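You operate a simulated robot arm through the tools that you are given. There is no shell and no other tool.

You run a simulated robot arm. Do the job below in one go: nothing can be reset, and whatever is moved stays where it is left.

JOB
Close up: lids on the blue and green tins, dauber in its cup, display off, slide in.

Only the result counts: the job must be done as asked and must still hold three seconds after the hand-in. Knocking over, shifting, dropping, spilling or breaking anything else fails it. Lids that push on must go on centred and level and be pressed home; caps that screw on are set level and turned clockwise until they are tight.

ROBOT AND FRAMES
A 7-joint arm with a fingered hand, fixed in place. Base frame: the origin is on the floor under the middle of its stand, x ahead of it, y to its left, z up; the work surface is at about z = 770. Lengths are in mm, angles in rad, forces in N, time in s.
With the tool pointing down near the work surface it reaches from about 360 to 720 mm from the base axis. Its first joint turns from -1.204 to 3.002 rad. Payload 3.4 kg.
Tool frame: the origin (TCP) lies between the finger pads and is the grasp point; the fingertips stand 25 mm ahead of it; z points along the fingers, y is the line along which they close. The gripper opens to 88 mm; its body begins 29 mm behind the TCP. The gripper is a hand of 4 fingers: y runs from the thumb to the fingers, the wrist lies at [-13, -97, -162] in the tool frame, and closing takes about 1.5 s.
Orientation is that of the tool frame in the base frame, as [roll, pitch, yaw] about the fixed x, y, z axes, in that order (R = Rz(yaw) Ry(pitch) Rx(roll)). With the fingers straight down and the wrist toward the robot, the tool's x, y and z point along [0, 1, 0], [1, 0, 0] and [0, 0, -1] of the base frame.

CONTROLS
- The arm moves only by the tool apply_moves. Its argument "rows" is a list of rows, each an object (a shift or turn left out is 0, a gripper value left out holds the last) with "translation": the shift along the tool's x, y, z in mm, a list of three; "rot": the turn, a rotation vector about the tool's x, y, z in rad, a list of three. In form: [{"translation": [x, y, z], "rot": [rx, ry, rz]}, ...]. A call has 1 to 20 rows; each row is the pose to reach, as a shift and turn from the pose commanded when the call began, along the tool's axes at that moment. "jaw" is the gripper command, from -1 (fully open) to 1 (shut), values between in proportion, set as the call begins (left out, the last holds). Rows are played at 5 a second. More than 50 mm and 0.15 rad between two rows, or a gripper value outside its range, and nothing of the call is played. A pose out of reach is approached as far as the arm can. The call stops where the force on the tool passes 40 N (or 10 N more than at its start, if that is more) or the arm is blocked; 0.2 s more then pass. Each finger travels about 108 mm/s and halts on what it meets, pressing with about 25 N; the grip force reading is that of the motor and also rises with nothing between the fingers. The clock runs only during rows and for 0.2 s after the last one: add rows that repeat a pose to give the fingers time. It gives the time, the measured TCP pose, the force on the tool (base axes), the opening and the grip force at its end, in the units of the frame above (readings bear some noise), with the torque about the TCP (base axes, N m) and any sound that the robot's microphone picked up.
- Cameras (640 x 400 px; columns grow to the right, rows downward): "scene" is fixed at [400, -650.2, 1337.2]; the picture's right is [0.80, 0.60, 0.00], its down [0.48, -0.64, -0.60] and it looks along [-0.36, 0.48, -0.80] (base axes); focal length 278 px, centre (320, 200). "wrist" rides on the gripper at [64, -83, -98] in the tool frame; the picture's right is [-0.62, 0.37, -0.69], its down [-0.71, -0.63, 0.30] and it looks along [-0.32, 0.68, 0.65] (tool axes); focal length 265 px, centre (320, 200). There is no depth. A picture from a camera that has moved, and an enlarged one, comes with that camera's place and axes in the base frame and with its lens.
- camera(camera): a new picture of that camera. It takes no simulated time.
- raise_lower(by): slides the trunk up (or, below 0, down) by that many mm; the arm rides with it, the base frame stays. It gives what a move gives, with no picture.
- finger_targets(index, middle, ring, thumb_bend, thumb_turn): sets how far each is bent, from 0 (flat) to 100 (curled in); at 30 the hand is open as for a grip, at 70 the pads meet at the TCP. One left out holds its place. A second passes; each finger stops where it meets its share of the squeeze, and holds until it gets a number again. A gripper value or a shape takes the hand back. It gives what a move gives, with no picture; readings hold the bend of each and the force on the fingers (four entries, about 0 where the hand has none), thumb and palm. thumb_turn goes from beside the hand (0) to across from the fingers (100), as for a grip.
- preshape(shape): the hand has 4 fingers and takes this shape, open, in about a second: jaw (thumb against the fingers, like two jaws); tri (thumb and two fingers); tip (a fingertip pinch); poke (one finger out to press); point (the index stretched); flat (the hand flat); cup (the hand cupped); fist (a fist). The gripper value then closes the fingers along that shape, each until it touches; the sizes above hold for jaw. It gives what a move gives, with no picture.
- enlarge(camera, box): a new picture of the part [left, top, right, bottom] of that camera's present view, enlarged. It takes no simulated time.
- sign_off(): hands the job in; it is judged then, once.

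Nothing tells you positions but the pictures and the camera data. Unless the task says otherwise, let go and move clear before handing in.

The tools are called after "Request:" by a JSON object that holds its "api" and its "payload". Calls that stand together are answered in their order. apply_moves: Moves the arm, as the interface text tells. Its arguments: {"type":"object","properties":{"rows":{"type":"array"},"jaw":{"type":"number"}},"required":["rows"]} The other tools are called the same way: raise_lower (by) moves the trunk up or down; preshape (shape) gives the hand a shape; finger_targets (index, middle, ring, thumb_bend, thumb_turn) moves the fingers one by one; camera (camera) takes a picture; enlarge (camera, box) takes an enlarged picture of a part of a camera's view; sign_off () hands the job in.

At the start:

```text
t: 0.0
eef_pos: [266.9, -372.2, 1082.9]
orientation: [-3.14, 0.0, 1.57]
wrist_force: [0.4, 0.6, 0.9]
torque: [0.01, -0.01, -0.02]
gripper_width: 87.5
finger_force: 0.0
shape: jaw
bend: [30.0, 30.0, 30.0, 30.0, 98.0]
finger forces: [0.0, 0.0, 0.0, 0.0, 0.0, 0.1]
trunk travel left (down, up): [-600.0, 240.0]
```

scene: 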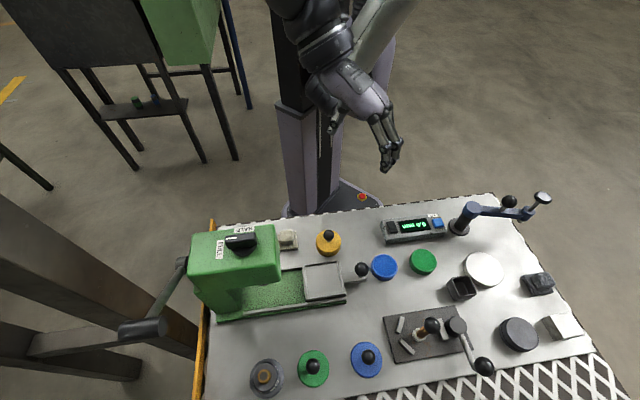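
wrist: 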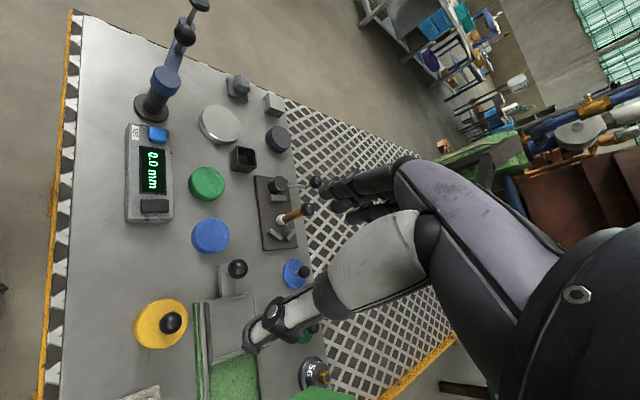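

I see a bench with a green machine, a slide with a knob, a display unit, blue, green and yellow tins and lids, and a dauber on a dark plate. I'll enlarge parts of the view first to work out what each thing is.

Request:
{"api": "enlarge", "payload": {"camera": "scene", "box": [180, 190, 400, 328]}}

Request:
{"api": "enlarge", "payload": {"camera": "scene", "box": [360, 180, 600, 330]}}

Request:
{"api": "enlarge", "payload": {"camera": "scene", "box": [220, 300, 380, 400]}}

Request:
{"api": "enlarge", "payload": {"camera": "scene", "box": [370, 260, 600, 400]}}

Request:
{"api": "enlarge", "payload": {"camera": "wrist", "box": [60, 60, 340, 235]}}

Request:
{"api": "enlarge", "payload": {"camera": "wrist", "box": [60, 200, 380, 400]}}

```text
2.90 times, centred on (290, 259) of scene
camera zoom: at [400.0, -650.2, 1337.2], right [0.8, 0.6, 0.0], down [0.48, -0.64, -0.6], along [-0.36, 0.48, -0.8], focal length 805 px, centre (407, 29)
```

zoom: 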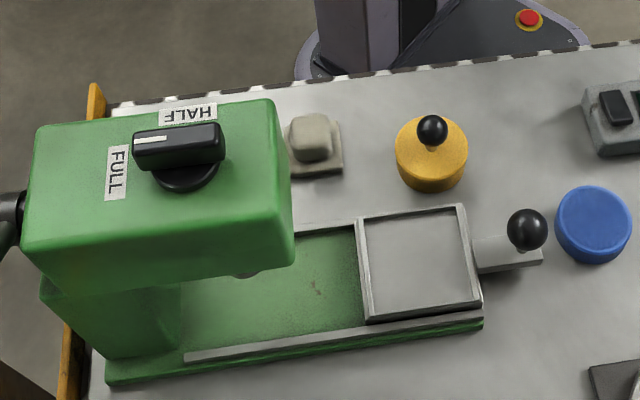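

```text
2.67 times, centred on (480, 255) of scene
camera zoom: at [400.0, -650.2, 1337.2], right [0.8, 0.6, 0.0], down [0.48, -0.64, -0.6], along [-0.36, 0.48, -0.8], focal length 740 px, centre (-107, 53)
```

zoom: 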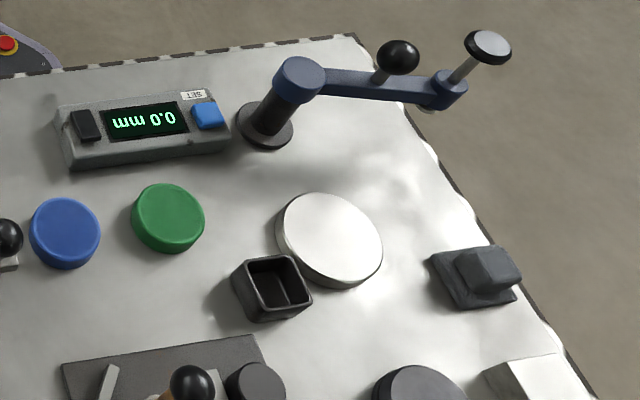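

```text
4.00 times, centred on (300, 350) of scene
camera zoom: at [400.0, -650.2, 1337.2], right [0.8, 0.6, 0.0], down [0.48, -0.64, -0.6], along [-0.36, 0.48, -0.8], focal length 1111 px, centre (400, -400)
```

zoom: 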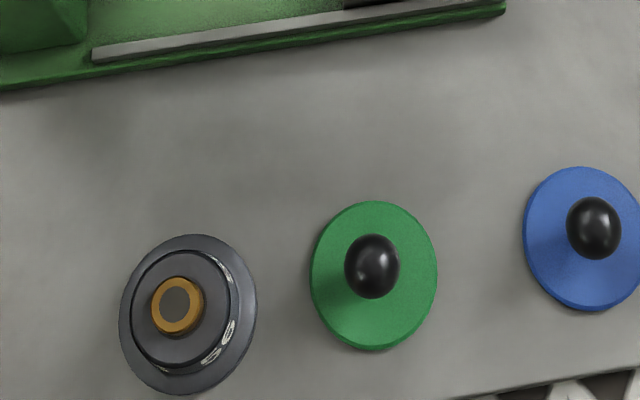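

```text
2.78 times, centred on (485, 330) of scene
camera zoom: at [400.0, -650.2, 1337.2], right [0.8, 0.6, 0.0], down [0.48, -0.64, -0.6], along [-0.36, 0.48, -0.8], focal length 773 px, centre (-139, -162)
```

zoom: 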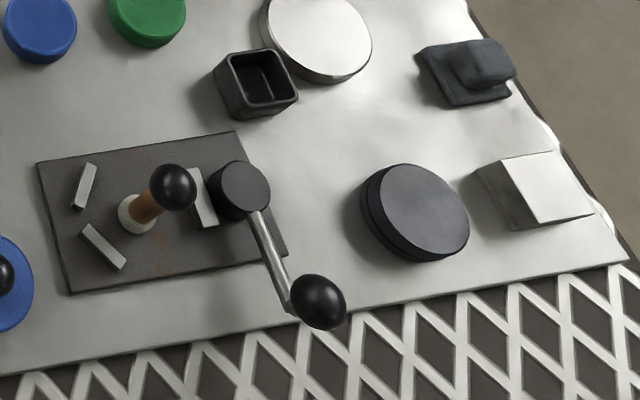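

```text
2.29 times, centred on (200, 148) of wrist
camera zoom: at [183.1, -308.3, 1182.7], right [0.37, -0.62, 0.69], down [-0.63, -0.71, -0.3], along [0.68, -0.32, -0.65], focal length 607 px, centre (594, 320)
```

zoom: 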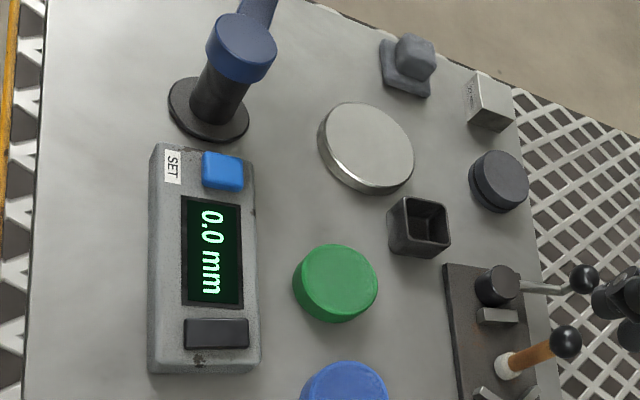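

```text
2.00 times, centred on (220, 300) of wrist
camera zoom: at [183.1, -308.3, 1182.7], right [0.37, -0.62, 0.69], down [-0.63, -0.71, -0.3], along [0.68, -0.32, -0.65], focal length 531 px, centre (520, 0)
```

zoom: 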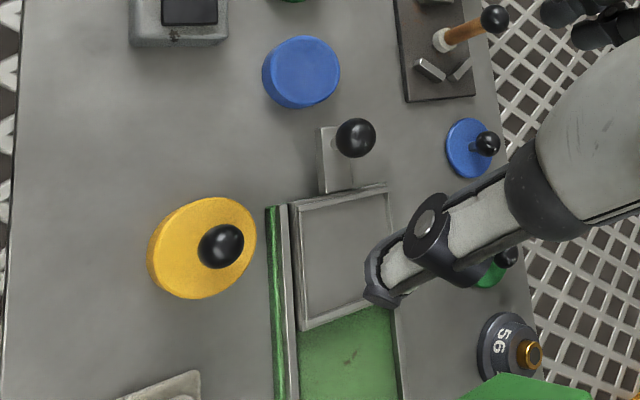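

I want a closer look at the tins, lids, dauber, cups and display before planning.

Request:
{"api": "enlarge", "payload": {"camera": "scene", "box": [376, 205, 456, 255]}}

Request:
{"api": "enlarge", "payload": {"camera": "scene", "box": [380, 300, 500, 375]}}

Request:
{"api": "enlarge", "payload": {"camera": "scene", "box": [340, 235, 450, 304]}}

Request:
{"api": "enlarge", "payload": {"camera": "scene", "box": [440, 240, 570, 321]}}

Request:
{"api": "enlarge", "payload": {"camera": "wrist", "box": [110, 100, 190, 240]}}

Request:
{"api": "enlarge", "payload": {"camera": "wrist", "box": [220, 130, 330, 250]}}

```text
8.00 times, centred on (416, 230) of scene
camera zoom: at [400.0, -650.2, 1337.2], right [0.8, 0.6, 0.0], down [0.48, -0.64, -0.6], along [-0.36, 0.48, -0.8], focal length 2221 px, centre (-448, -40)
```

zoom: 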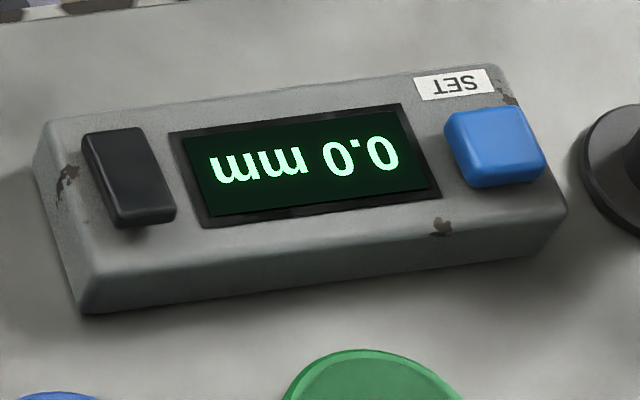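

```text
5.33 times, centred on (440, 338) of scene
camera zoom: at [400.0, -650.2, 1337.2], right [0.8, 0.6, 0.0], down [0.48, -0.64, -0.6], along [-0.36, 0.48, -0.8], focal length 1481 px, centre (-320, -533)
```

zoom: 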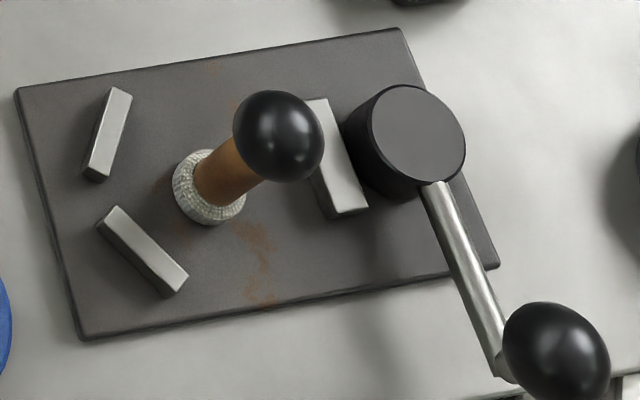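

```text
5.80 times, centred on (395, 270) of scene
camera zoom: at [400.0, -650.2, 1337.2], right [0.8, 0.6, 0.0], down [0.48, -0.64, -0.6], along [-0.36, 0.48, -0.8], focal length 1610 px, centre (-115, -203)
```

zoom: 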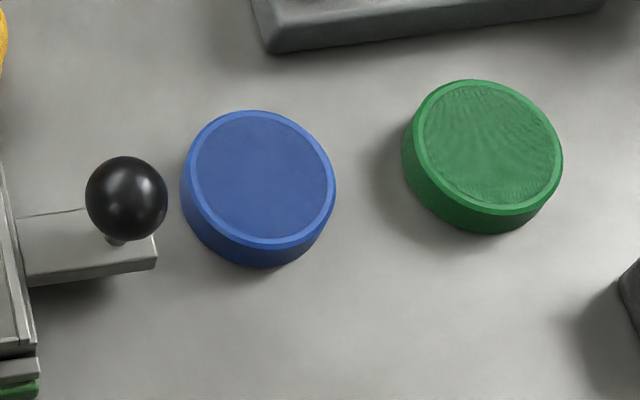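

```text
4.92 times, centred on (505, 280) of scene
camera zoom: at [400.0, -650.2, 1337.2], right [0.8, 0.6, 0.0], down [0.48, -0.64, -0.6], along [-0.36, 0.48, -0.8], focal length 1367 px, centre (-591, -196)
```

zoom: 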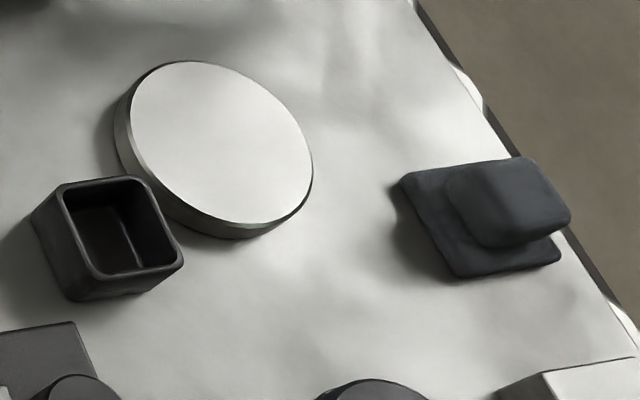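

```text
2.86 times, centred on (150, 170) of wrist
camera zoom: at [183.1, -308.3, 1182.7], right [0.37, -0.62, 0.69], down [-0.63, -0.71, -0.3], along [0.68, -0.32, -0.65], focal length 758 px, centre (806, 286)
```

zoom: 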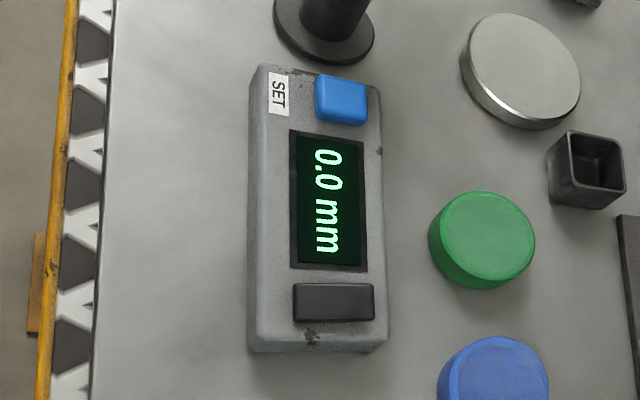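

```text
3.33 times, centred on (275, 190) of wrist
camera zoom: at [183.1, -308.3, 1182.7], right [0.37, -0.62, 0.69], down [-0.63, -0.71, -0.3], along [0.68, -0.32, -0.65], focal length 885 px, centre (470, 233)
```

zoom: 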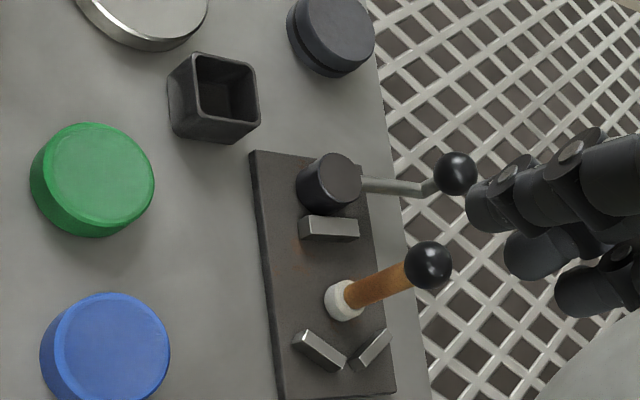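

The tins stand open. Blue is at about (365, -377) and green at about (425, -318). Their knobbed lids lie at about (424, -545) for blue and (358, -613) for green. The dauber stands at about (480, -456) and its square cup is at about (512, -327). The display has a black key at about (332, -287), and the slide knob is at about (335, -428). The bench is turned 45°, so I first turn the hand to line up with it.

Request:
{"api": "apply_moves", "payload": {"rows": [{"rot": [0, 0, 0.131]}, {"rot": [0, 0, 0.262]}, {"rot": [0, 0, 0.393]}, {"rot": [0, 0, 0.524]}, {"rot": [0, 0, 0.655]}, {"rot": [0, 0, 0.785]}, {"rot": [0, 0, 0.785]}]}}

Request:
{"api": "camera", "payload": {"camera": "wrist"}}

Request:
{"api": "camera", "payload": {"camera": "scene"}}

```text
t: 1.6
eef_pos: [264.8, -372.4, 1084.4]
orientation: [3.141, 0.0, 0.785]
wrist_force: [-0.3, -0.3, 0.0]
torque: [0.0, -0.04, -0.01]
gripper_width: 87.6
finger_force: 0.1
shape: jaw
bend: [30.0, 30.0, 30.0, 30.0, 98.0]
finger forces: [0.0, 0.0, 0.0, 0.0, 0.0, 0.0]
trunk travel left (down, up): [-600.0, 240.0]
```

```text
taken
camera wrist: at [253.0, -268.5, 1183.0], right [-0.18, -0.7, 0.69], down [-0.95, -0.06, -0.3], along [0.25, -0.71, -0.65], focal length 265 px, centre (320, 200)
```

wrist: 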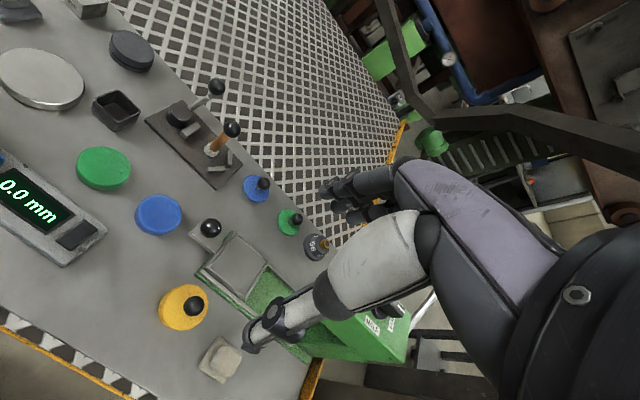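

```text
taken
```

scene: 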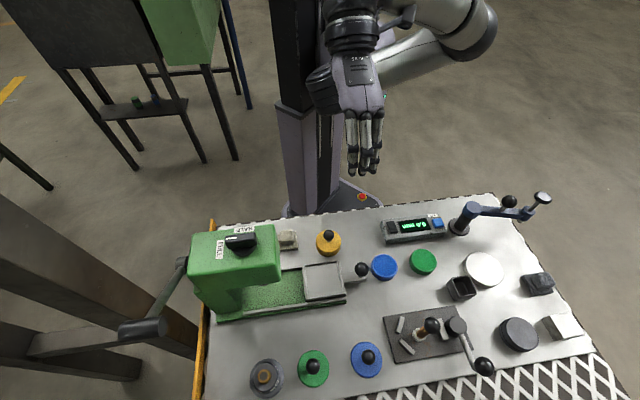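

The hand now lines up with the bench, and its x axis runs along the bench. I'll try the poke shape here in free air to see where the fingertip sits.

Request:
{"api": "enlarge", "payload": {"camera": "scene", "box": [290, 60, 450, 190]}}

Request:
{"api": "preshape", "payload": {"shape": "poke"}}

Request:
{"api": "enlarge", "payload": {"camera": "scene", "box": [290, 60, 450, 190]}}

Request:
{"api": "camera", "payload": {"camera": "wrist"}}

```text
3.08 times, centred on (370, 125) of scene
camera zoom: at [400.0, -650.2, 1337.2], right [0.8, 0.6, 0.0], down [0.48, -0.64, -0.6], along [-0.36, 0.48, -0.8], focal length 854 px, centre (166, 431)
```

zoom: 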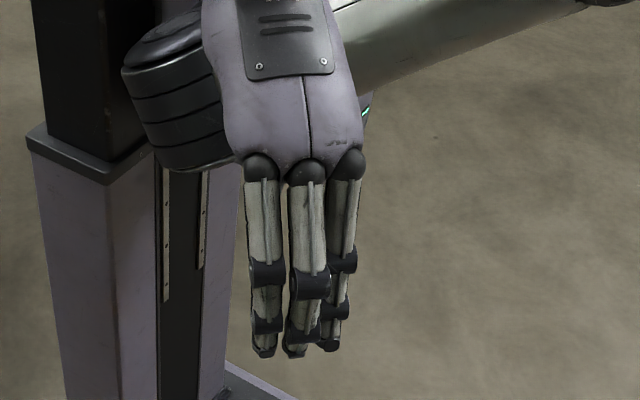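

```text
t: 2.5
eef_pos: [265.6, -372.0, 1084.7]
orientation: [3.14, -0.001, 0.786]
wrist_force: [0.2, 0.7, 0.1]
torque: [0.0, 0.0, 0.01]
gripper_width: 0.0
finger_force: 0.0
shape: poke
bend: [70.0, 70.0, 99.0, 100.0, 100.0]
finger forces: [0.0, 0.0, 0.0, 0.1, 0.0, 0.1]
trunk travel left (down, up): [-600.0, 240.0]
```

```text
3.08 times, centred on (370, 125) of scene
camera zoom: at [400.0, -650.2, 1337.2], right [0.8, 0.6, 0.0], down [0.48, -0.64, -0.6], along [-0.36, 0.48, -0.8], focal length 854 px, centre (166, 431)
```

zoom: 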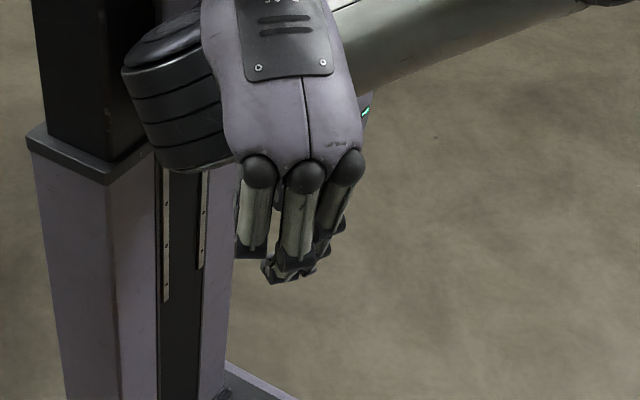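

```text
taken
camera wrist: at [252.8, -268.9, 1182.9], right [-0.18, -0.7, 0.69], down [-0.95, -0.06, -0.3], along [0.25, -0.71, -0.65], focal length 265 px, centre (320, 200)
```

wrist: 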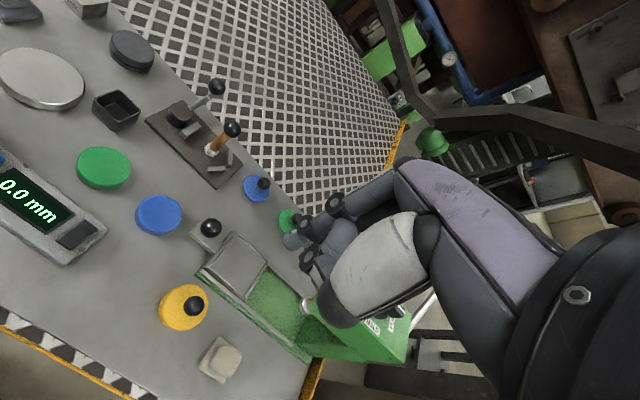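

The hand has three fingers and a thumb, with the ring finger on its -x side. I'll close it in the jaw shape and bring it to the tin side of the slide knob, with the fingertips above tin height, ready to push the knob sideways.

Request:
{"api": "preshape", "payload": {"shape": "jaw"}}

Request:
{"api": "apply_moves", "payload": {"rows": [{"translation": [14, 14, 31]}, {"translation": [27, 27, 62]}, {"translation": [40, 41, 92]}, {"translation": [54, 55, 123]}, {"translation": [67, 68, 154]}, {"translation": [80, 82, 184]}, {"translation": [80, 82, 184]}, {"translation": [80, 82, 184]}, {"translation": [80, 82, 184]}], "jaw": 1}}

Request:
{"api": "camera", "payload": {"camera": "wrist"}}

Request:
{"api": "camera", "payload": {"camera": "scene"}}

```text
t: 3.4
eef_pos: [266.1, -372.6, 1082.4]
orientation: [3.14, -0.001, 0.785]
wrist_force: [-0.2, -0.6, 0.0]
torque: [0.01, 0.01, -0.01]
gripper_width: 88.2
finger_force: 0.0
shape: jaw
bend: [30.0, 30.0, 30.0, 30.0, 98.0]
finger forces: [0.1, 0.0, 0.0, 0.1, 0.1, 0.0]
trunk travel left (down, up): [-600.0, 240.0]
```

```text
t: 5.4
eef_pos: [379.6, -372.8, 897.6]
orientation: [-3.141, 0.001, 0.784]
wrist_force: [0.3, -0.2, -0.5]
torque: [-0.04, 0.05, -0.01]
gripper_width: 0.0
finger_force: 24.9
shape: jaw
bend: [70.0, 70.0, 70.0, 40.0, 100.0]
finger forces: [0.0, 0.0, 0.0, 0.1, 0.1, 0.1]
trunk travel left (down, up): [-600.0, 240.0]
```

```text
taken
camera wrist: at [366.7, -269.2, 996.6], right [-0.18, -0.7, 0.69], down [-0.95, -0.06, -0.3], along [0.25, -0.71, -0.65], focal length 265 px, centre (320, 200)
```

wrist: 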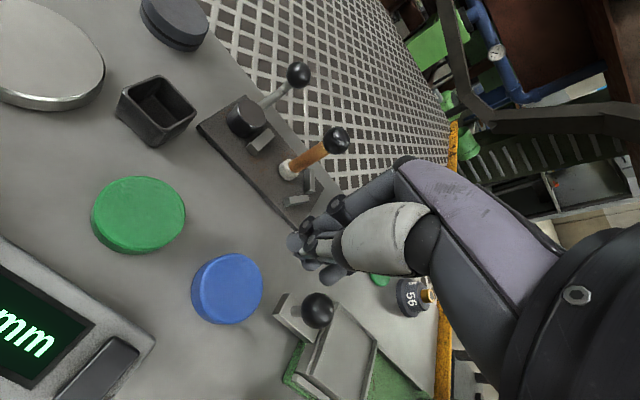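

```text
taken
```

scene: 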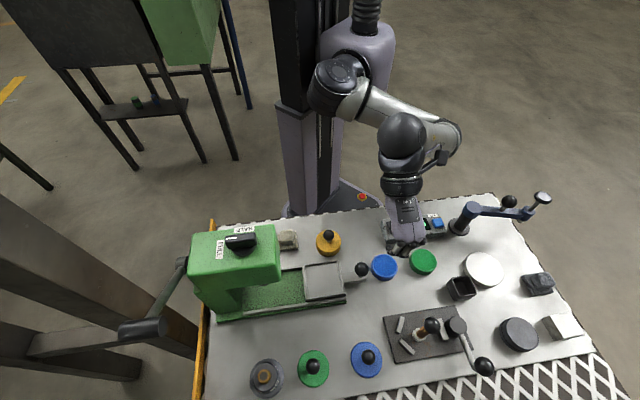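

The closed hand is at bench coordinates of about (5, 532), with the knob at about (-65, 539). I'll lower it until the fingertips are at ball height, still above the tins.

Request:
{"api": "apply_moves", "payload": {"rows": [{"translation": [0, 3, 20]}, {"translation": [0, 3, 40]}, {"translation": [0, 3, 55]}, {"translation": [0, 3, 62]}, {"translation": [0, 3, 62]}]}}

Request:
{"api": "camera", "payload": {"camera": "wrist"}}

Request:
{"api": "enlarge", "payload": {"camera": "scene", "box": [300, 210, 460, 310]}}

```text
t: 6.6
eef_pos: [380.0, -375.6, 837.1]
orientation: [-3.141, 0.001, 0.784]
wrist_force: [-0.6, 0.0, -0.5]
torque: [0.01, -0.03, 0.01]
gripper_width: 0.1
finger_force: 24.9
shape: jaw
bend: [70.0, 70.0, 70.0, 40.0, 100.0]
finger forces: [0.1, 0.0, 0.0, 0.0, 0.0, 0.1]
trunk travel left (down, up): [-600.0, 240.0]
```

```text
taken
camera wrist: at [367.1, -271.8, 935.0], right [-0.18, -0.7, 0.69], down [-0.95, -0.06, -0.3], along [0.25, -0.71, -0.65], focal length 265 px, centre (320, 200)
```

wrist: 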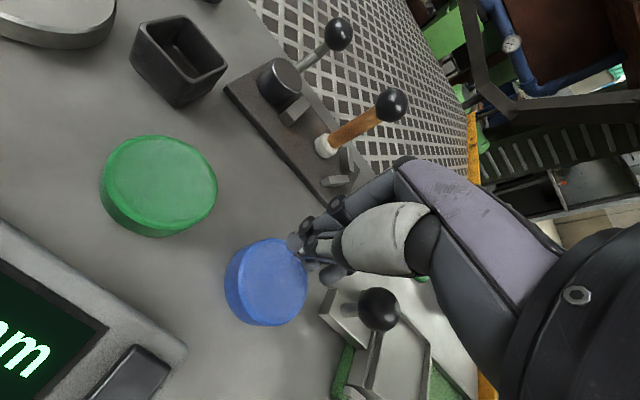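

```text
4.00 times, centred on (380, 260) of scene
camera zoom: at [400.0, -650.2, 1337.2], right [0.8, 0.6, 0.0], down [0.48, -0.64, -0.6], along [-0.36, 0.48, -0.8], focal length 1111 px, centre (80, -40)
```

zoom: 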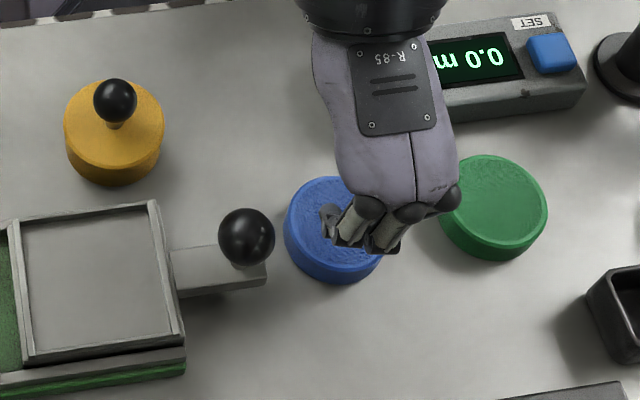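

The fingertips are level with the ball and clear of the tin. I'll push along -x to slide the tray in, in small steps.

Request:
{"api": "apply_moves", "payload": {"rows": [{"translation": [-10, 3, 2]}, {"translation": [-18, 3, 2]}, {"translation": [-26, 3, 2]}, {"translation": [-34, 3, 2]}, {"translation": [-42, 3, 2]}, {"translation": [-50, 3, 2]}, {"translation": [-58, 3, 2]}, {"translation": [-66, 3, 2]}, {"translation": [-74, 3, 2]}]}}

Request:
{"api": "camera", "payload": {"camera": "wrist"}}

Request:
{"api": "enlarge", "payload": {"camera": "scene", "box": [220, 210, 420, 335]}}

```text
t: 8.6
eef_pos: [331.3, -428.4, 835.0]
orientation: [3.14, 0.001, 0.787]
wrist_force: [1.3, 0.1, 0.3]
torque: [-0.03, 0.0, 0.04]
gripper_width: 0.1
finger_force: 24.9
shape: jaw
bend: [70.0, 70.0, 70.0, 40.0, 100.0]
finger forces: [0.0, 0.0, 1.0, 0.0, 0.1, 0.0]
trunk travel left (down, up): [-600.0, 240.0]
```

```text
taken
camera wrist: at [318.7, -325.5, 933.9], right [-0.18, -0.7, 0.69], down [-0.95, -0.06, -0.3], along [0.25, -0.71, -0.65], focal length 265 px, centre (320, 200)
```

wrist: 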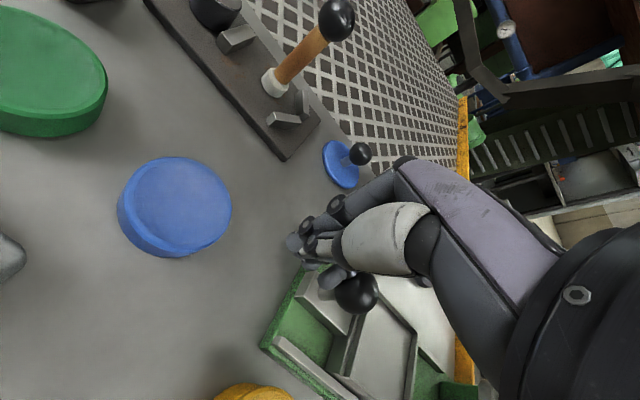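

```text
3.20 times, centred on (320, 272) of scene
camera zoom: at [400.0, -650.2, 1337.2], right [0.8, 0.6, 0.0], down [0.48, -0.64, -0.6], along [-0.36, 0.48, -0.8], focal length 888 px, centre (320, -32)
```

zoom: 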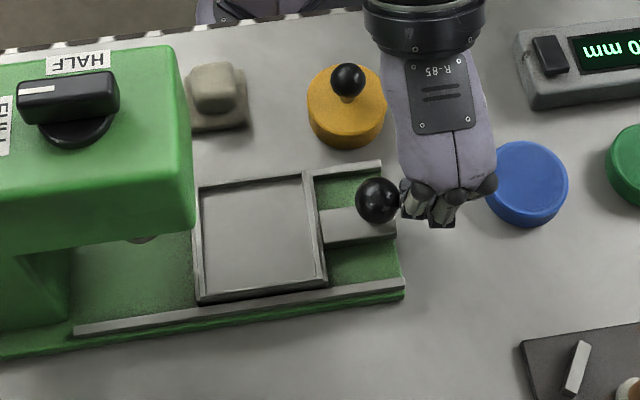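

The slide moves with about 1 N on the hand. I'll keep pushing.

Request:
{"api": "apply_moves", "payload": {"rows": [{"translation": [-8, 0, 0]}, {"translation": [-16, 0, 0]}, {"translation": [-24, 0, 0]}, {"translation": [-32, 0, 0]}, {"translation": [-40, 0, 0]}, {"translation": [-48, 0, 0]}]}}

Request:
{"api": "enlarge", "payload": {"camera": "scene", "box": [180, 210, 380, 335]}}

```text
t: 10.0
eef_pos: [298.8, -463.8, 836.1]
orientation: [3.141, -0.001, 0.788]
wrist_force: [0.2, -1.2, 1.0]
torque: [0.01, -0.01, 0.0]
gripper_width: 0.1
finger_force: 24.7
shape: jaw
bend: [70.0, 70.0, 70.0, 40.0, 100.0]
finger forces: [0.0, 0.1, 1.0, 0.0, 0.0, 0.0]
trunk travel left (down, up): [-600.0, 240.0]
```

```text
3.20 times, centred on (280, 272) of scene
camera zoom: at [400.0, -650.2, 1337.2], right [0.8, 0.6, 0.0], down [0.48, -0.64, -0.6], along [-0.36, 0.48, -0.8], focal length 888 px, centre (448, -32)
```

zoom: 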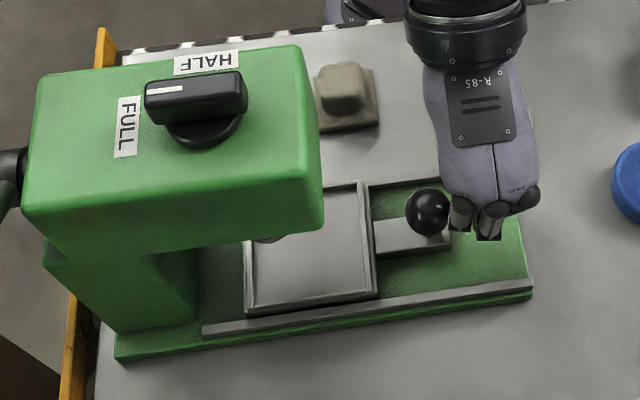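

The slide is still moving freely, with more travel left. I'll keep pushing until it stops.

Request:
{"api": "apply_moves", "payload": {"rows": [{"translation": [-6, 0, 0]}, {"translation": [-12, 0, 0]}, {"translation": [-18, 0, 0]}, {"translation": [-24, 0, 0]}, {"translation": [-30, 0, 0]}, {"translation": [-36, 0, 0]}]}}

Request:
{"api": "enlarge", "payload": {"camera": "scene", "box": [180, 210, 380, 335]}}

Request:
{"api": "camera", "payload": {"camera": "wrist"}}

```text
t: 11.3
eef_pos: [287.1, -478.5, 835.4]
orientation: [3.139, -0.017, 0.809]
wrist_force: [26.2, 22.5, 0.2]
torque: [0.15, -0.21, 0.05]
gripper_width: 0.1
finger_force: 25.0
shape: jaw
bend: [70.0, 70.0, 70.0, 40.0, 100.0]
finger forces: [0.1, 0.0, 33.7, 0.0, 0.0, 0.1]
trunk travel left (down, up): [-600.0, 240.0]
stopped in row 6: the force on the tool passed its limit at 44 N (the readings are from after the stop); the commanded pose is now the measured one
```

```text
3.20 times, centred on (280, 272) of scene
camera zoom: at [400.0, -650.2, 1337.2], right [0.8, 0.6, 0.0], down [0.48, -0.64, -0.6], along [-0.36, 0.48, -0.8], focal length 888 px, centre (448, -32)
```

zoom: 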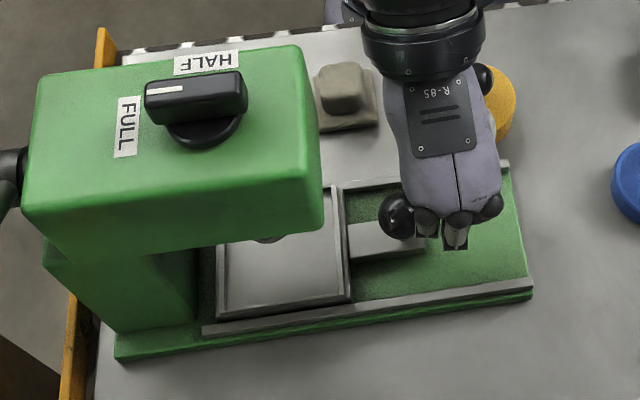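

```text
taken
camera wrist: at [269.4, -376.6, 935.3], right [-0.17, -0.71, 0.68], down [-0.94, -0.08, -0.32], along [0.28, -0.7, -0.66], focal length 265 px, centre (320, 200)
```

wrist: 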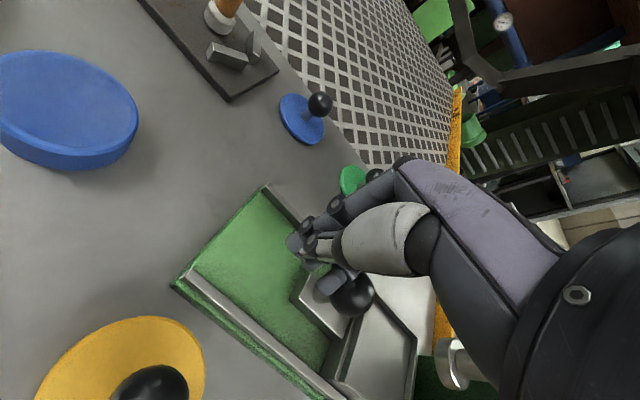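

The slide hit its stop at over 40 N, with the ring finger on the knob, so it's fully in. I'll back off, square the hand up again and rise.

Request:
{"api": "apply_moves", "payload": {"rows": [{"translation": [10, 0, 0], "rot": [0, -0.008, 0.012]}, {"translation": [25, 0, 0], "rot": [0, -0.017, 0.024]}, {"translation": [25, 0, -40], "rot": [0, -0.017, 0.024]}, {"translation": [25, 0, -80], "rot": [0, -0.017, 0.024]}, {"translation": [25, 0, -110], "rot": [0, -0.017, 0.024]}, {"translation": [25, 0, -110], "rot": [0, -0.017, 0.024]}]}}

Request:
{"api": "enlarge", "payload": {"camera": "scene", "box": [180, 210, 380, 335]}}

Request:
{"api": "camera", "payload": {"camera": "wrist"}}

```text
t: 12.7
eef_pos: [295.9, -464.4, 945.7]
orientation: [-3.14, 0.006, 0.773]
wrist_force: [-0.4, 0.3, 0.7]
torque: [0.01, 0.01, -0.01]
gripper_width: 0.0
finger_force: 25.0
shape: jaw
bend: [70.0, 70.0, 70.0, 40.0, 100.0]
finger forces: [0.1, 0.0, 0.2, 0.0, 0.1, 0.0]
trunk travel left (down, up): [-600.0, 240.0]
```

```text
3.20 times, centred on (280, 272) of scene
camera zoom: at [400.0, -650.2, 1337.2], right [0.8, 0.6, 0.0], down [0.48, -0.64, -0.6], along [-0.36, 0.48, -0.8], focal length 888 px, centre (448, -32)
```

zoom: 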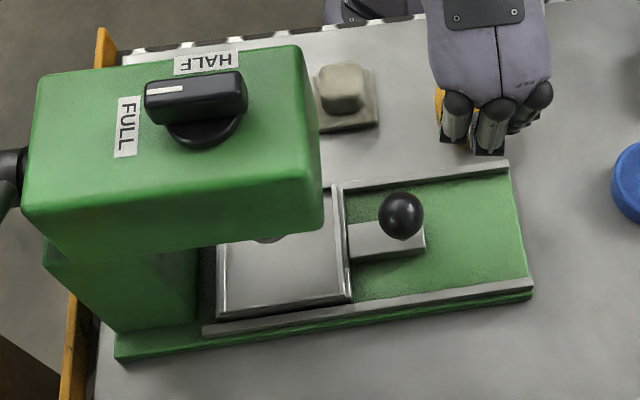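

```text
taken
camera wrist: at [284.2, -360.6, 1044.2], right [-0.18, -0.69, 0.7], down [-0.95, -0.05, -0.3], along [0.24, -0.72, -0.65], focal length 265 px, centre (320, 200)
```

wrist: 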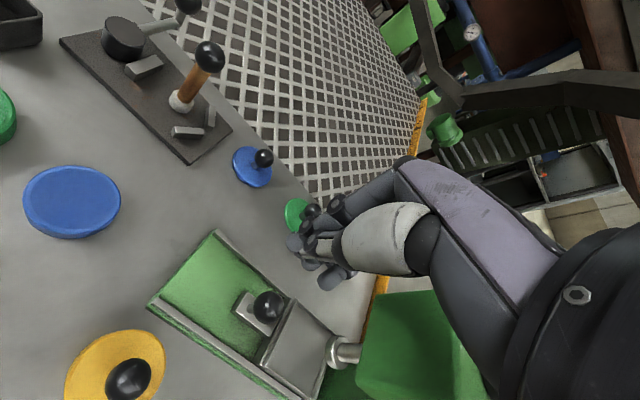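

The slide stays in. Next is the display's black key at bench (32, 438). I'll take a single-finger shape on the way over.

Request:
{"api": "apply_moves", "payload": {"rows": [{"translation": [30, -20, 0], "rot": [0, 0.003, -0.006]}, {"translation": [60, -40, 0], "rot": [0, 0.006, -0.012]}, {"translation": [90, -60, 0], "rot": [0, 0.006, -0.012]}, {"translation": [120, -80, 0], "rot": [0, 0.006, -0.012]}, {"translation": [150, -101, 0], "rot": [0, 0.006, -0.012]}, {"translation": [150, -101, 0], "rot": [0, 0.006, -0.012]}]}}

Request:
{"api": "preshape", "payload": {"shape": "poke"}}

Request:
{"api": "finger_targets", "payload": {"index": 100}}

Request:
{"api": "camera", "payload": {"camera": "wrist"}}

Request:
{"api": "enlarge", "payload": {"camera": "scene", "box": [340, 150, 500, 270]}}

```text
t: 14.1
eef_pos: [363.2, -327.0, 916.2]
orientation: [-3.138, -0.007, 0.784]
wrist_force: [0.3, 0.9, -1.0]
torque: [0.02, -0.01, -0.01]
gripper_width: 0.0
finger_force: 25.1
shape: jaw
bend: [70.0, 70.0, 70.0, 41.0, 100.0]
finger forces: [0.0, 0.0, 0.1, 0.0, 0.0, 0.0]
out of reach, approached as far as the arm can: row 3, 4, 5, 6
trunk travel left (down, up): [-600.0, 240.0]
```

```text
t: 15.0
eef_pos: [361.7, -327.1, 917.3]
orientation: [-3.137, -0.004, 0.785]
wrist_force: [0.4, -0.3, -0.9]
torque: [-0.02, 0.01, -0.01]
gripper_width: 0.0
finger_force: 0.1
shape: poke
bend: [70.0, 70.0, 99.0, 100.0, 100.0]
finger forces: [0.0, 0.1, 0.1, 0.0, 0.0, 0.0]
trunk travel left (down, up): [-600.0, 240.0]
```

```text
t: 16.0
eef_pos: [362.3, -327.6, 915.7]
orientation: [-3.138, -0.007, 0.784]
wrist_force: [0.0, -0.7, -0.4]
torque: [-0.01, -0.02, -0.02]
gripper_width: 5.3
finger_force: 0.1
shape: fingers
bend: [83.0, 70.0, 99.0, 100.0, 100.0]
finger forces: [0.0, 0.0, 0.0, 0.0, 0.0, 0.0]
trunk travel left (down, up): [-600.0, 240.0]
```

```text
taken
camera wrist: at [349.5, -223.9, 1015.6], right [-0.18, -0.7, 0.69], down [-0.95, -0.06, -0.31], along [0.25, -0.71, -0.66], focal length 265 px, centre (320, 200)
```

wrist: 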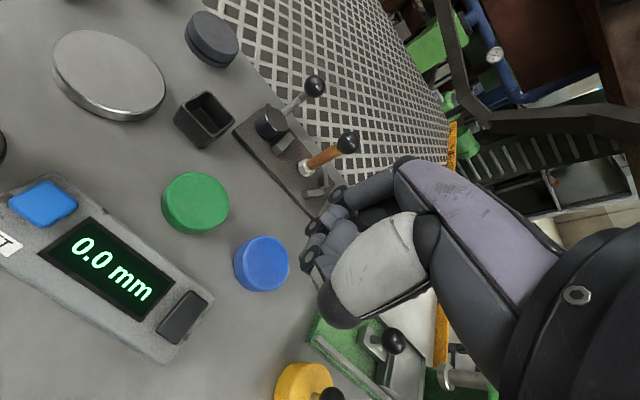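

```text
3.33 times, centred on (420, 210) of scene
camera zoom: at [400.0, -650.2, 1337.2], right [0.8, 0.6, 0.0], down [0.48, -0.64, -0.6], along [-0.36, 0.48, -0.8], focal length 926 px, centre (-13, 167)
```

zoom: 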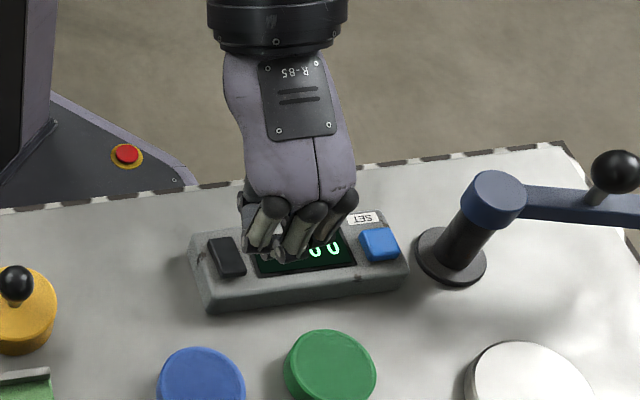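

The spot above the key is out of reach at this height because it's too close in. I'll go lower first and then move toward the key.

Request:
{"api": "apply_moves", "payload": {"rows": [{"translation": [0, 0, 25]}, {"translation": [0, 0, 50]}, {"translation": [0, 0, 65]}, {"translation": [0, 0, 65]}]}}

```text
t: 17.0
eef_pos: [363.0, -326.6, 852.8]
orientation: [-3.14, -0.002, 0.785]
wrist_force: [0.1, -0.1, 0.6]
torque: [0.0, -0.03, 0.0]
gripper_width: 5.3
finger_force: 0.0
shape: fingers
bend: [83.0, 70.0, 99.0, 100.0, 100.0]
finger forces: [0.0, 0.1, 0.0, 0.0, 0.0, 0.1]
trunk travel left (down, up): [-600.0, 240.0]
```

The hand is at bench (26, 488), z 853. Two views put the key top at about (30, 444), z about 805. I'll move over it and check.

Request:
{"api": "apply_moves", "payload": {"rows": [{"translation": [3, -20, 0]}, {"translation": [7, -44, 0]}, {"translation": [7, -44, 0]}]}}

Request:
{"api": "enlarge", "payload": {"camera": "scene", "box": [360, 190, 460, 260]}}

Request:
{"api": "camera", "payload": {"camera": "wrist"}}

```text
t: 17.8
eef_pos: [362.0, -298.5, 855.8]
orientation: [-3.141, -0.002, 0.786]
wrist_force: [0.0, 0.4, 0.3]
torque: [0.0, -0.02, 0.04]
gripper_width: 5.7
finger_force: 0.1
shape: fingers
bend: [83.0, 70.0, 99.0, 100.0, 100.0]
finger forces: [0.0, 0.0, 0.0, 0.0, 0.1, 0.0]
out of reach, approached as far as the arm can: row 1, 2, 3
trunk travel left (down, up): [-600.0, 240.0]
```

```text
5.71 times, centred on (410, 225) of scene
camera zoom: at [400.0, -650.2, 1337.2], right [0.8, 0.6, 0.0], down [0.48, -0.64, -0.6], along [-0.36, 0.48, -0.8], focal length 1586 px, centre (-194, 57)
```

zoom: 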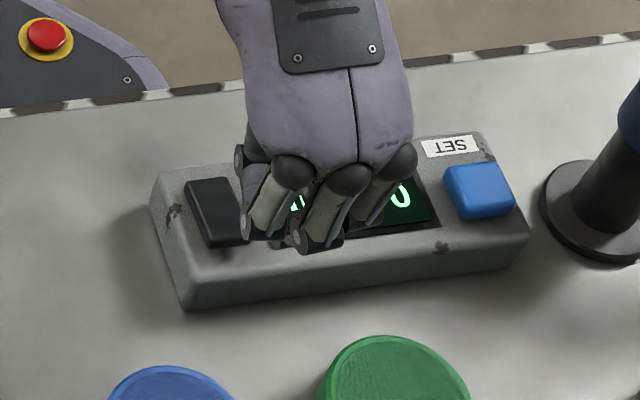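

```text
taken
camera wrist: at [348.8, -194.3, 954.1], right [-0.18, -0.7, 0.69], down [-0.95, -0.06, -0.3], along [0.25, -0.71, -0.65], focal length 265 px, centre (320, 200)
```

wrist: 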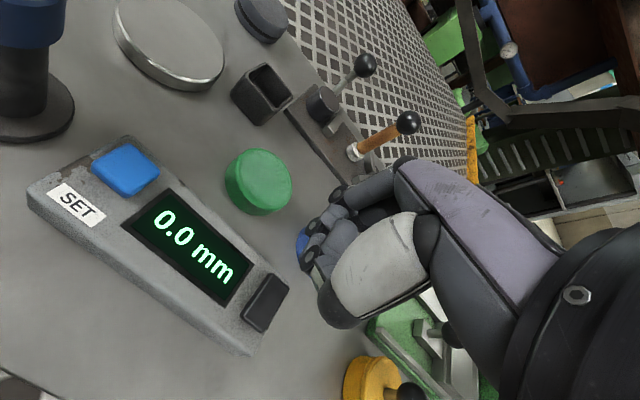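

That's still just out of reach with the hand vertical. Raising the trunk lets the arm hang down further and come closer in, so I'll try that.

Request:
{"api": "raise_lower", "payload": {"by": 150}}

Request:
{"api": "apply_moves", "payload": {"rows": [{"translation": [-6, -10, 40]}, {"translation": [-10, -18, 80]}, {"translation": [-12, -23, 110]}, {"translation": [-12, -23, 135]}, {"translation": [-12, -23, 150]}, {"translation": [-12, -23, 150]}]}}

Request:
{"api": "enlarge", "payload": {"camera": "scene", "box": [360, 190, 460, 260]}}

Request:
{"api": "camera", "payload": {"camera": "wrist"}}

```text
t: 19.6
eef_pos: [362.2, -298.1, 1004.8]
orientation: [3.14, -0.001, 0.786]
wrist_force: [-0.4, 0.2, -0.3]
torque: [-0.01, 0.02, 0.01]
gripper_width: 5.2
finger_force: 0.1
shape: fingers
bend: [83.0, 70.0, 99.0, 100.0, 100.0]
finger forces: [0.1, 0.0, 0.0, 0.2, 0.0, 0.0]
trunk travel left (down, up): [-750.0, 90.0]
```

```text
t: 20.9
eef_pos: [338.1, -290.1, 854.5]
orientation: [3.141, 0.003, 0.785]
wrist_force: [0.5, 0.6, 1.1]
torque: [0.04, 0.03, 0.0]
gripper_width: 5.3
finger_force: 0.1
shape: fingers
bend: [83.0, 70.0, 99.0, 100.0, 100.0]
finger forces: [0.1, 0.0, 0.1, 0.1, 0.1, 0.1]
out of reach, approached as far as the arm can: row 1, 2, 3, 4
trunk travel left (down, up): [-750.0, 90.0]
```

```text
5.71 times, centred on (410, 225) of scene
camera zoom: at [400.0, -650.2, 1337.2], right [0.8, 0.6, 0.0], down [0.48, -0.64, -0.6], along [-0.36, 0.48, -0.8], focal length 1586 px, centre (-194, 57)
```

zoom: 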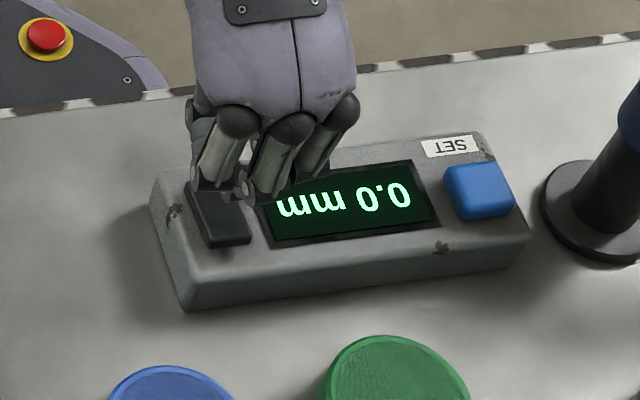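

```text
taken
camera wrist: at [325.3, -186.8, 953.6], right [-0.18, -0.7, 0.69], down [-0.95, -0.06, -0.3], along [0.25, -0.71, -0.65], focal length 265 px, centre (320, 200)
```

wrist: 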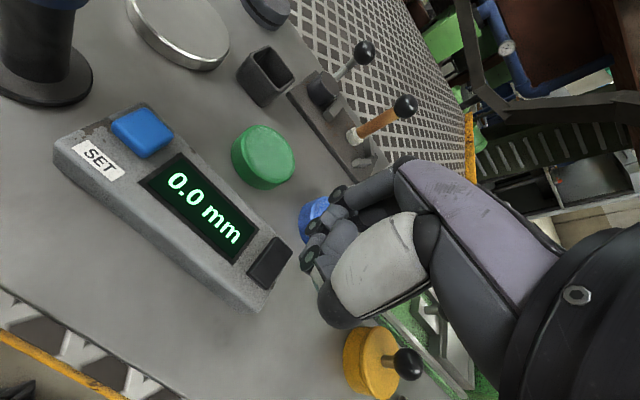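

Now the arm reaches. The middle fingertip is at about (31, 449) and the key centre at about (28, 443). I'll shift slightly and lower to just above the key.

Request:
{"api": "apply_moves", "payload": {"rows": [{"translation": [-4, -7, 5]}, {"translation": [-4, -7, 15]}, {"translation": [-4, -7, 15]}]}}

Request:
{"api": "enlarge", "payload": {"camera": "scene", "box": [360, 190, 460, 260]}}

Request:
{"api": "enlarge", "payload": {"camera": "wrist", "box": [200, 180, 400, 320]}}

```text
t: 21.8
eef_pos: [330.6, -288.8, 839.8]
orientation: [3.14, 0.001, 0.785]
wrist_force: [0.1, 0.5, -0.1]
torque: [0.04, 0.01, -0.02]
gripper_width: 5.2
finger_force: 0.0
shape: fingers
bend: [83.0, 70.0, 99.0, 100.0, 100.0]
finger forces: [0.1, 0.0, 0.1, 0.0, 0.0, 0.0]
out of reach, approached as far as the arm can: row 1
trunk travel left (down, up): [-750.0, 90.0]
```

```text
5.71 times, centred on (410, 225) of scene
camera zoom: at [400.0, -650.2, 1337.2], right [0.8, 0.6, 0.0], down [0.48, -0.64, -0.6], along [-0.36, 0.48, -0.8], focal length 1586 px, centre (-194, 57)
```

zoom: 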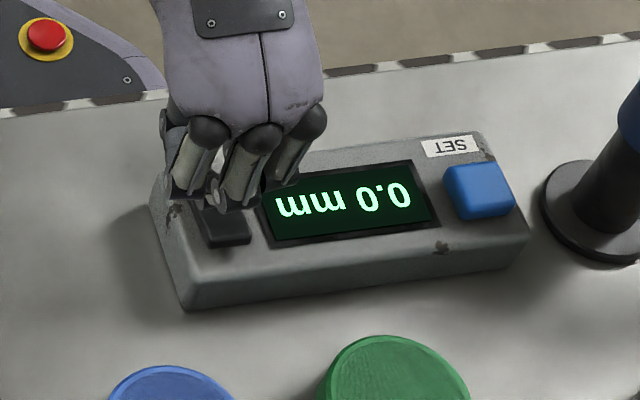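

```text
2.86 times, centred on (300, 250) of wrist
camera zoom: at [317.0, -185.6, 938.9], right [-0.18, -0.7, 0.69], down [-0.95, -0.06, -0.3], along [0.25, -0.71, -0.65], focal length 758 px, centre (377, 57)
```

zoom: 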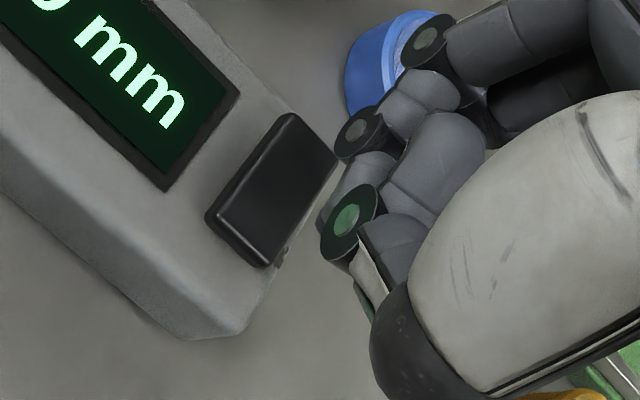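

The fingertip is over the key and about 10 mm above it. I'll press down in small steps.

Request:
{"api": "apply_moves", "payload": {"rows": [{"translation": [1, 0, 4]}, {"translation": [1, 0, 8]}, {"translation": [1, 0, 10]}, {"translation": [1, 0, 12]}, {"translation": [1, 0, 13]}]}}

Request:
{"api": "enlarge", "payload": {"camera": "scene", "box": [360, 190, 460, 260]}}

```text
t: 22.9
eef_pos: [329.2, -288.4, 828.2]
orientation: [3.141, -0.002, 0.786]
wrist_force: [-0.1, -1.1, 6.1]
torque: [-0.05, 0.03, 0.03]
gripper_width: 5.3
finger_force: 2.7
shape: fingers
bend: [83.0, 70.0, 99.0, 100.0, 100.0]
finger forces: [0.1, 5.8, 0.0, 0.0, 0.0, 0.1]
trunk travel left (down, up): [-750.0, 90.0]
```

```text
5.71 times, centred on (410, 225) of scene
camera zoom: at [400.0, -650.2, 1337.2], right [0.8, 0.6, 0.0], down [0.48, -0.64, -0.6], along [-0.36, 0.48, -0.8], focal length 1586 px, centre (-194, 57)
```

zoom: 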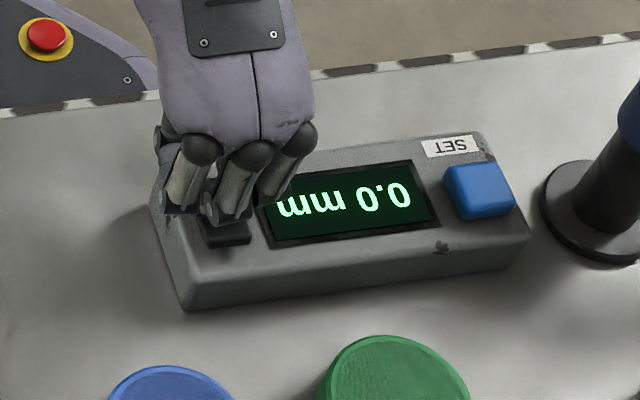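

The middle finger is touching the key with about 6 N. I'll press a little deeper.

Request:
{"api": "apply_moves", "payload": {"rows": [{"translation": [0, 0, 1.5]}, {"translation": [0, 0, 3]}, {"translation": [0, 0, 3]}]}}

Request:
{"api": "enlarge", "payload": {"camera": "scene", "box": [360, 190, 460, 260]}}

```text
t: 23.8
eef_pos: [328.6, -287.7, 825.3]
orientation: [3.14, -0.001, 0.786]
wrist_force: [1.3, -1.4, 10.3]
torque: [-0.02, 0.11, 0.01]
gripper_width: 5.3
finger_force: 4.2
shape: fingers
bend: [83.0, 70.0, 99.0, 100.0, 100.0]
finger forces: [0.0, 9.7, 0.0, 0.0, 0.0, 0.1]
trunk travel left (down, up): [-750.0, 90.0]
```

```text
5.71 times, centred on (410, 225) of scene
camera zoom: at [400.0, -650.2, 1337.2], right [0.8, 0.6, 0.0], down [0.48, -0.64, -0.6], along [-0.36, 0.48, -0.8], focal length 1586 px, centre (-194, 57)
```

zoom: 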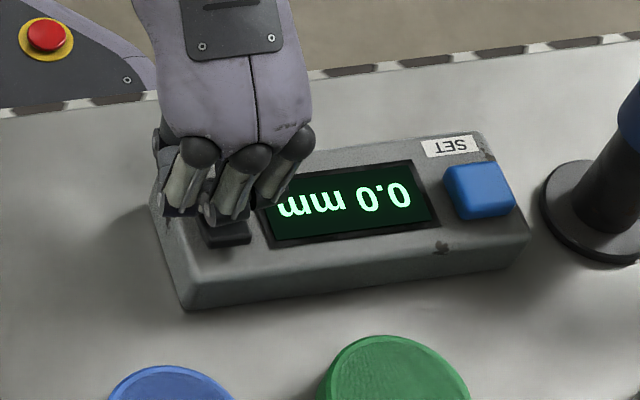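

The key gives like a spring but the display is still on. I'll go a bit deeper and hold.

Request:
{"api": "apply_moves", "payload": {"rows": [{"translation": [0, 0, 1.5]}, {"translation": [0, 0, 3]}, {"translation": [0, 0, 3]}, {"translation": [0, 0, 3]}]}}

Request:
{"api": "enlarge", "payload": {"camera": "scene", "box": [360, 190, 460, 260]}}

```text
t: 24.8
eef_pos: [329.5, -287.9, 823.3]
orientation: [3.141, -0.003, 0.785]
wrist_force: [-0.3, -3.6, 14.2]
torque: [-0.09, 0.13, 0.07]
gripper_width: 5.5
finger_force: 7.4
shape: fingers
bend: [83.0, 70.0, 99.0, 100.0, 100.0]
finger forces: [0.0, 14.2, 0.0, 0.0, 0.1, 0.1]
trunk travel left (down, up): [-750.0, 90.0]
```

```text
5.71 times, centred on (410, 225) of scene
camera zoom: at [400.0, -650.2, 1337.2], right [0.8, 0.6, 0.0], down [0.48, -0.64, -0.6], along [-0.36, 0.48, -0.8], focal length 1586 px, centre (-194, 57)
```

zoom: 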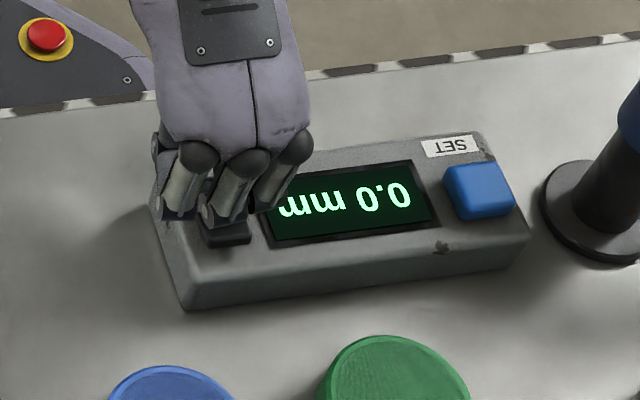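

Request:
{"api": "enlarge", "payload": {"camera": "wrist", "box": [200, 180, 400, 320]}}

Request:
{"api": "enlarge", "payload": {"camera": "scene", "box": [378, 205, 418, 245]}}

```text
2.86 times, centred on (300, 250) of wrist
camera zoom: at [316.3, -184.2, 921.5], right [-0.18, -0.7, 0.69], down [-0.95, -0.06, -0.31], along [0.25, -0.71, -0.65], focal length 758 px, centre (377, 57)
```

zoom: 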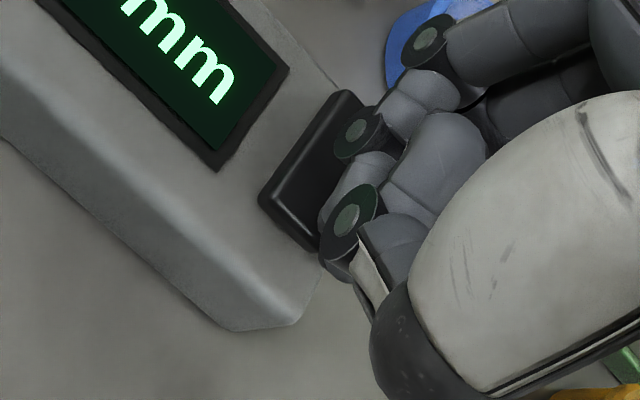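

```text
10.00 times, centred on (398, 225) of scene
camera zoom: at [400.0, -650.2, 1337.2], right [0.8, 0.6, 0.0], down [0.48, -0.64, -0.6], along [-0.36, 0.48, -0.8], focal length 2776 px, centre (-460, -50)
```

zoom: 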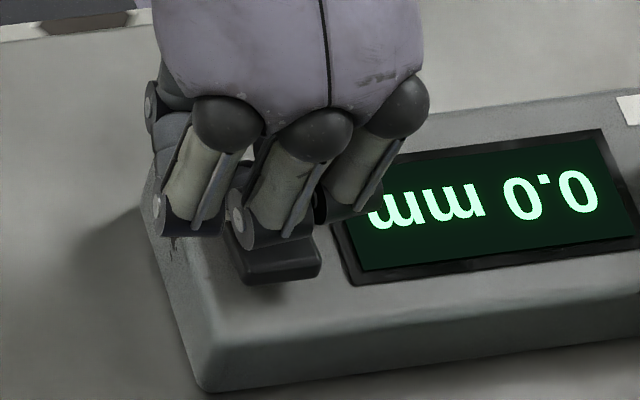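

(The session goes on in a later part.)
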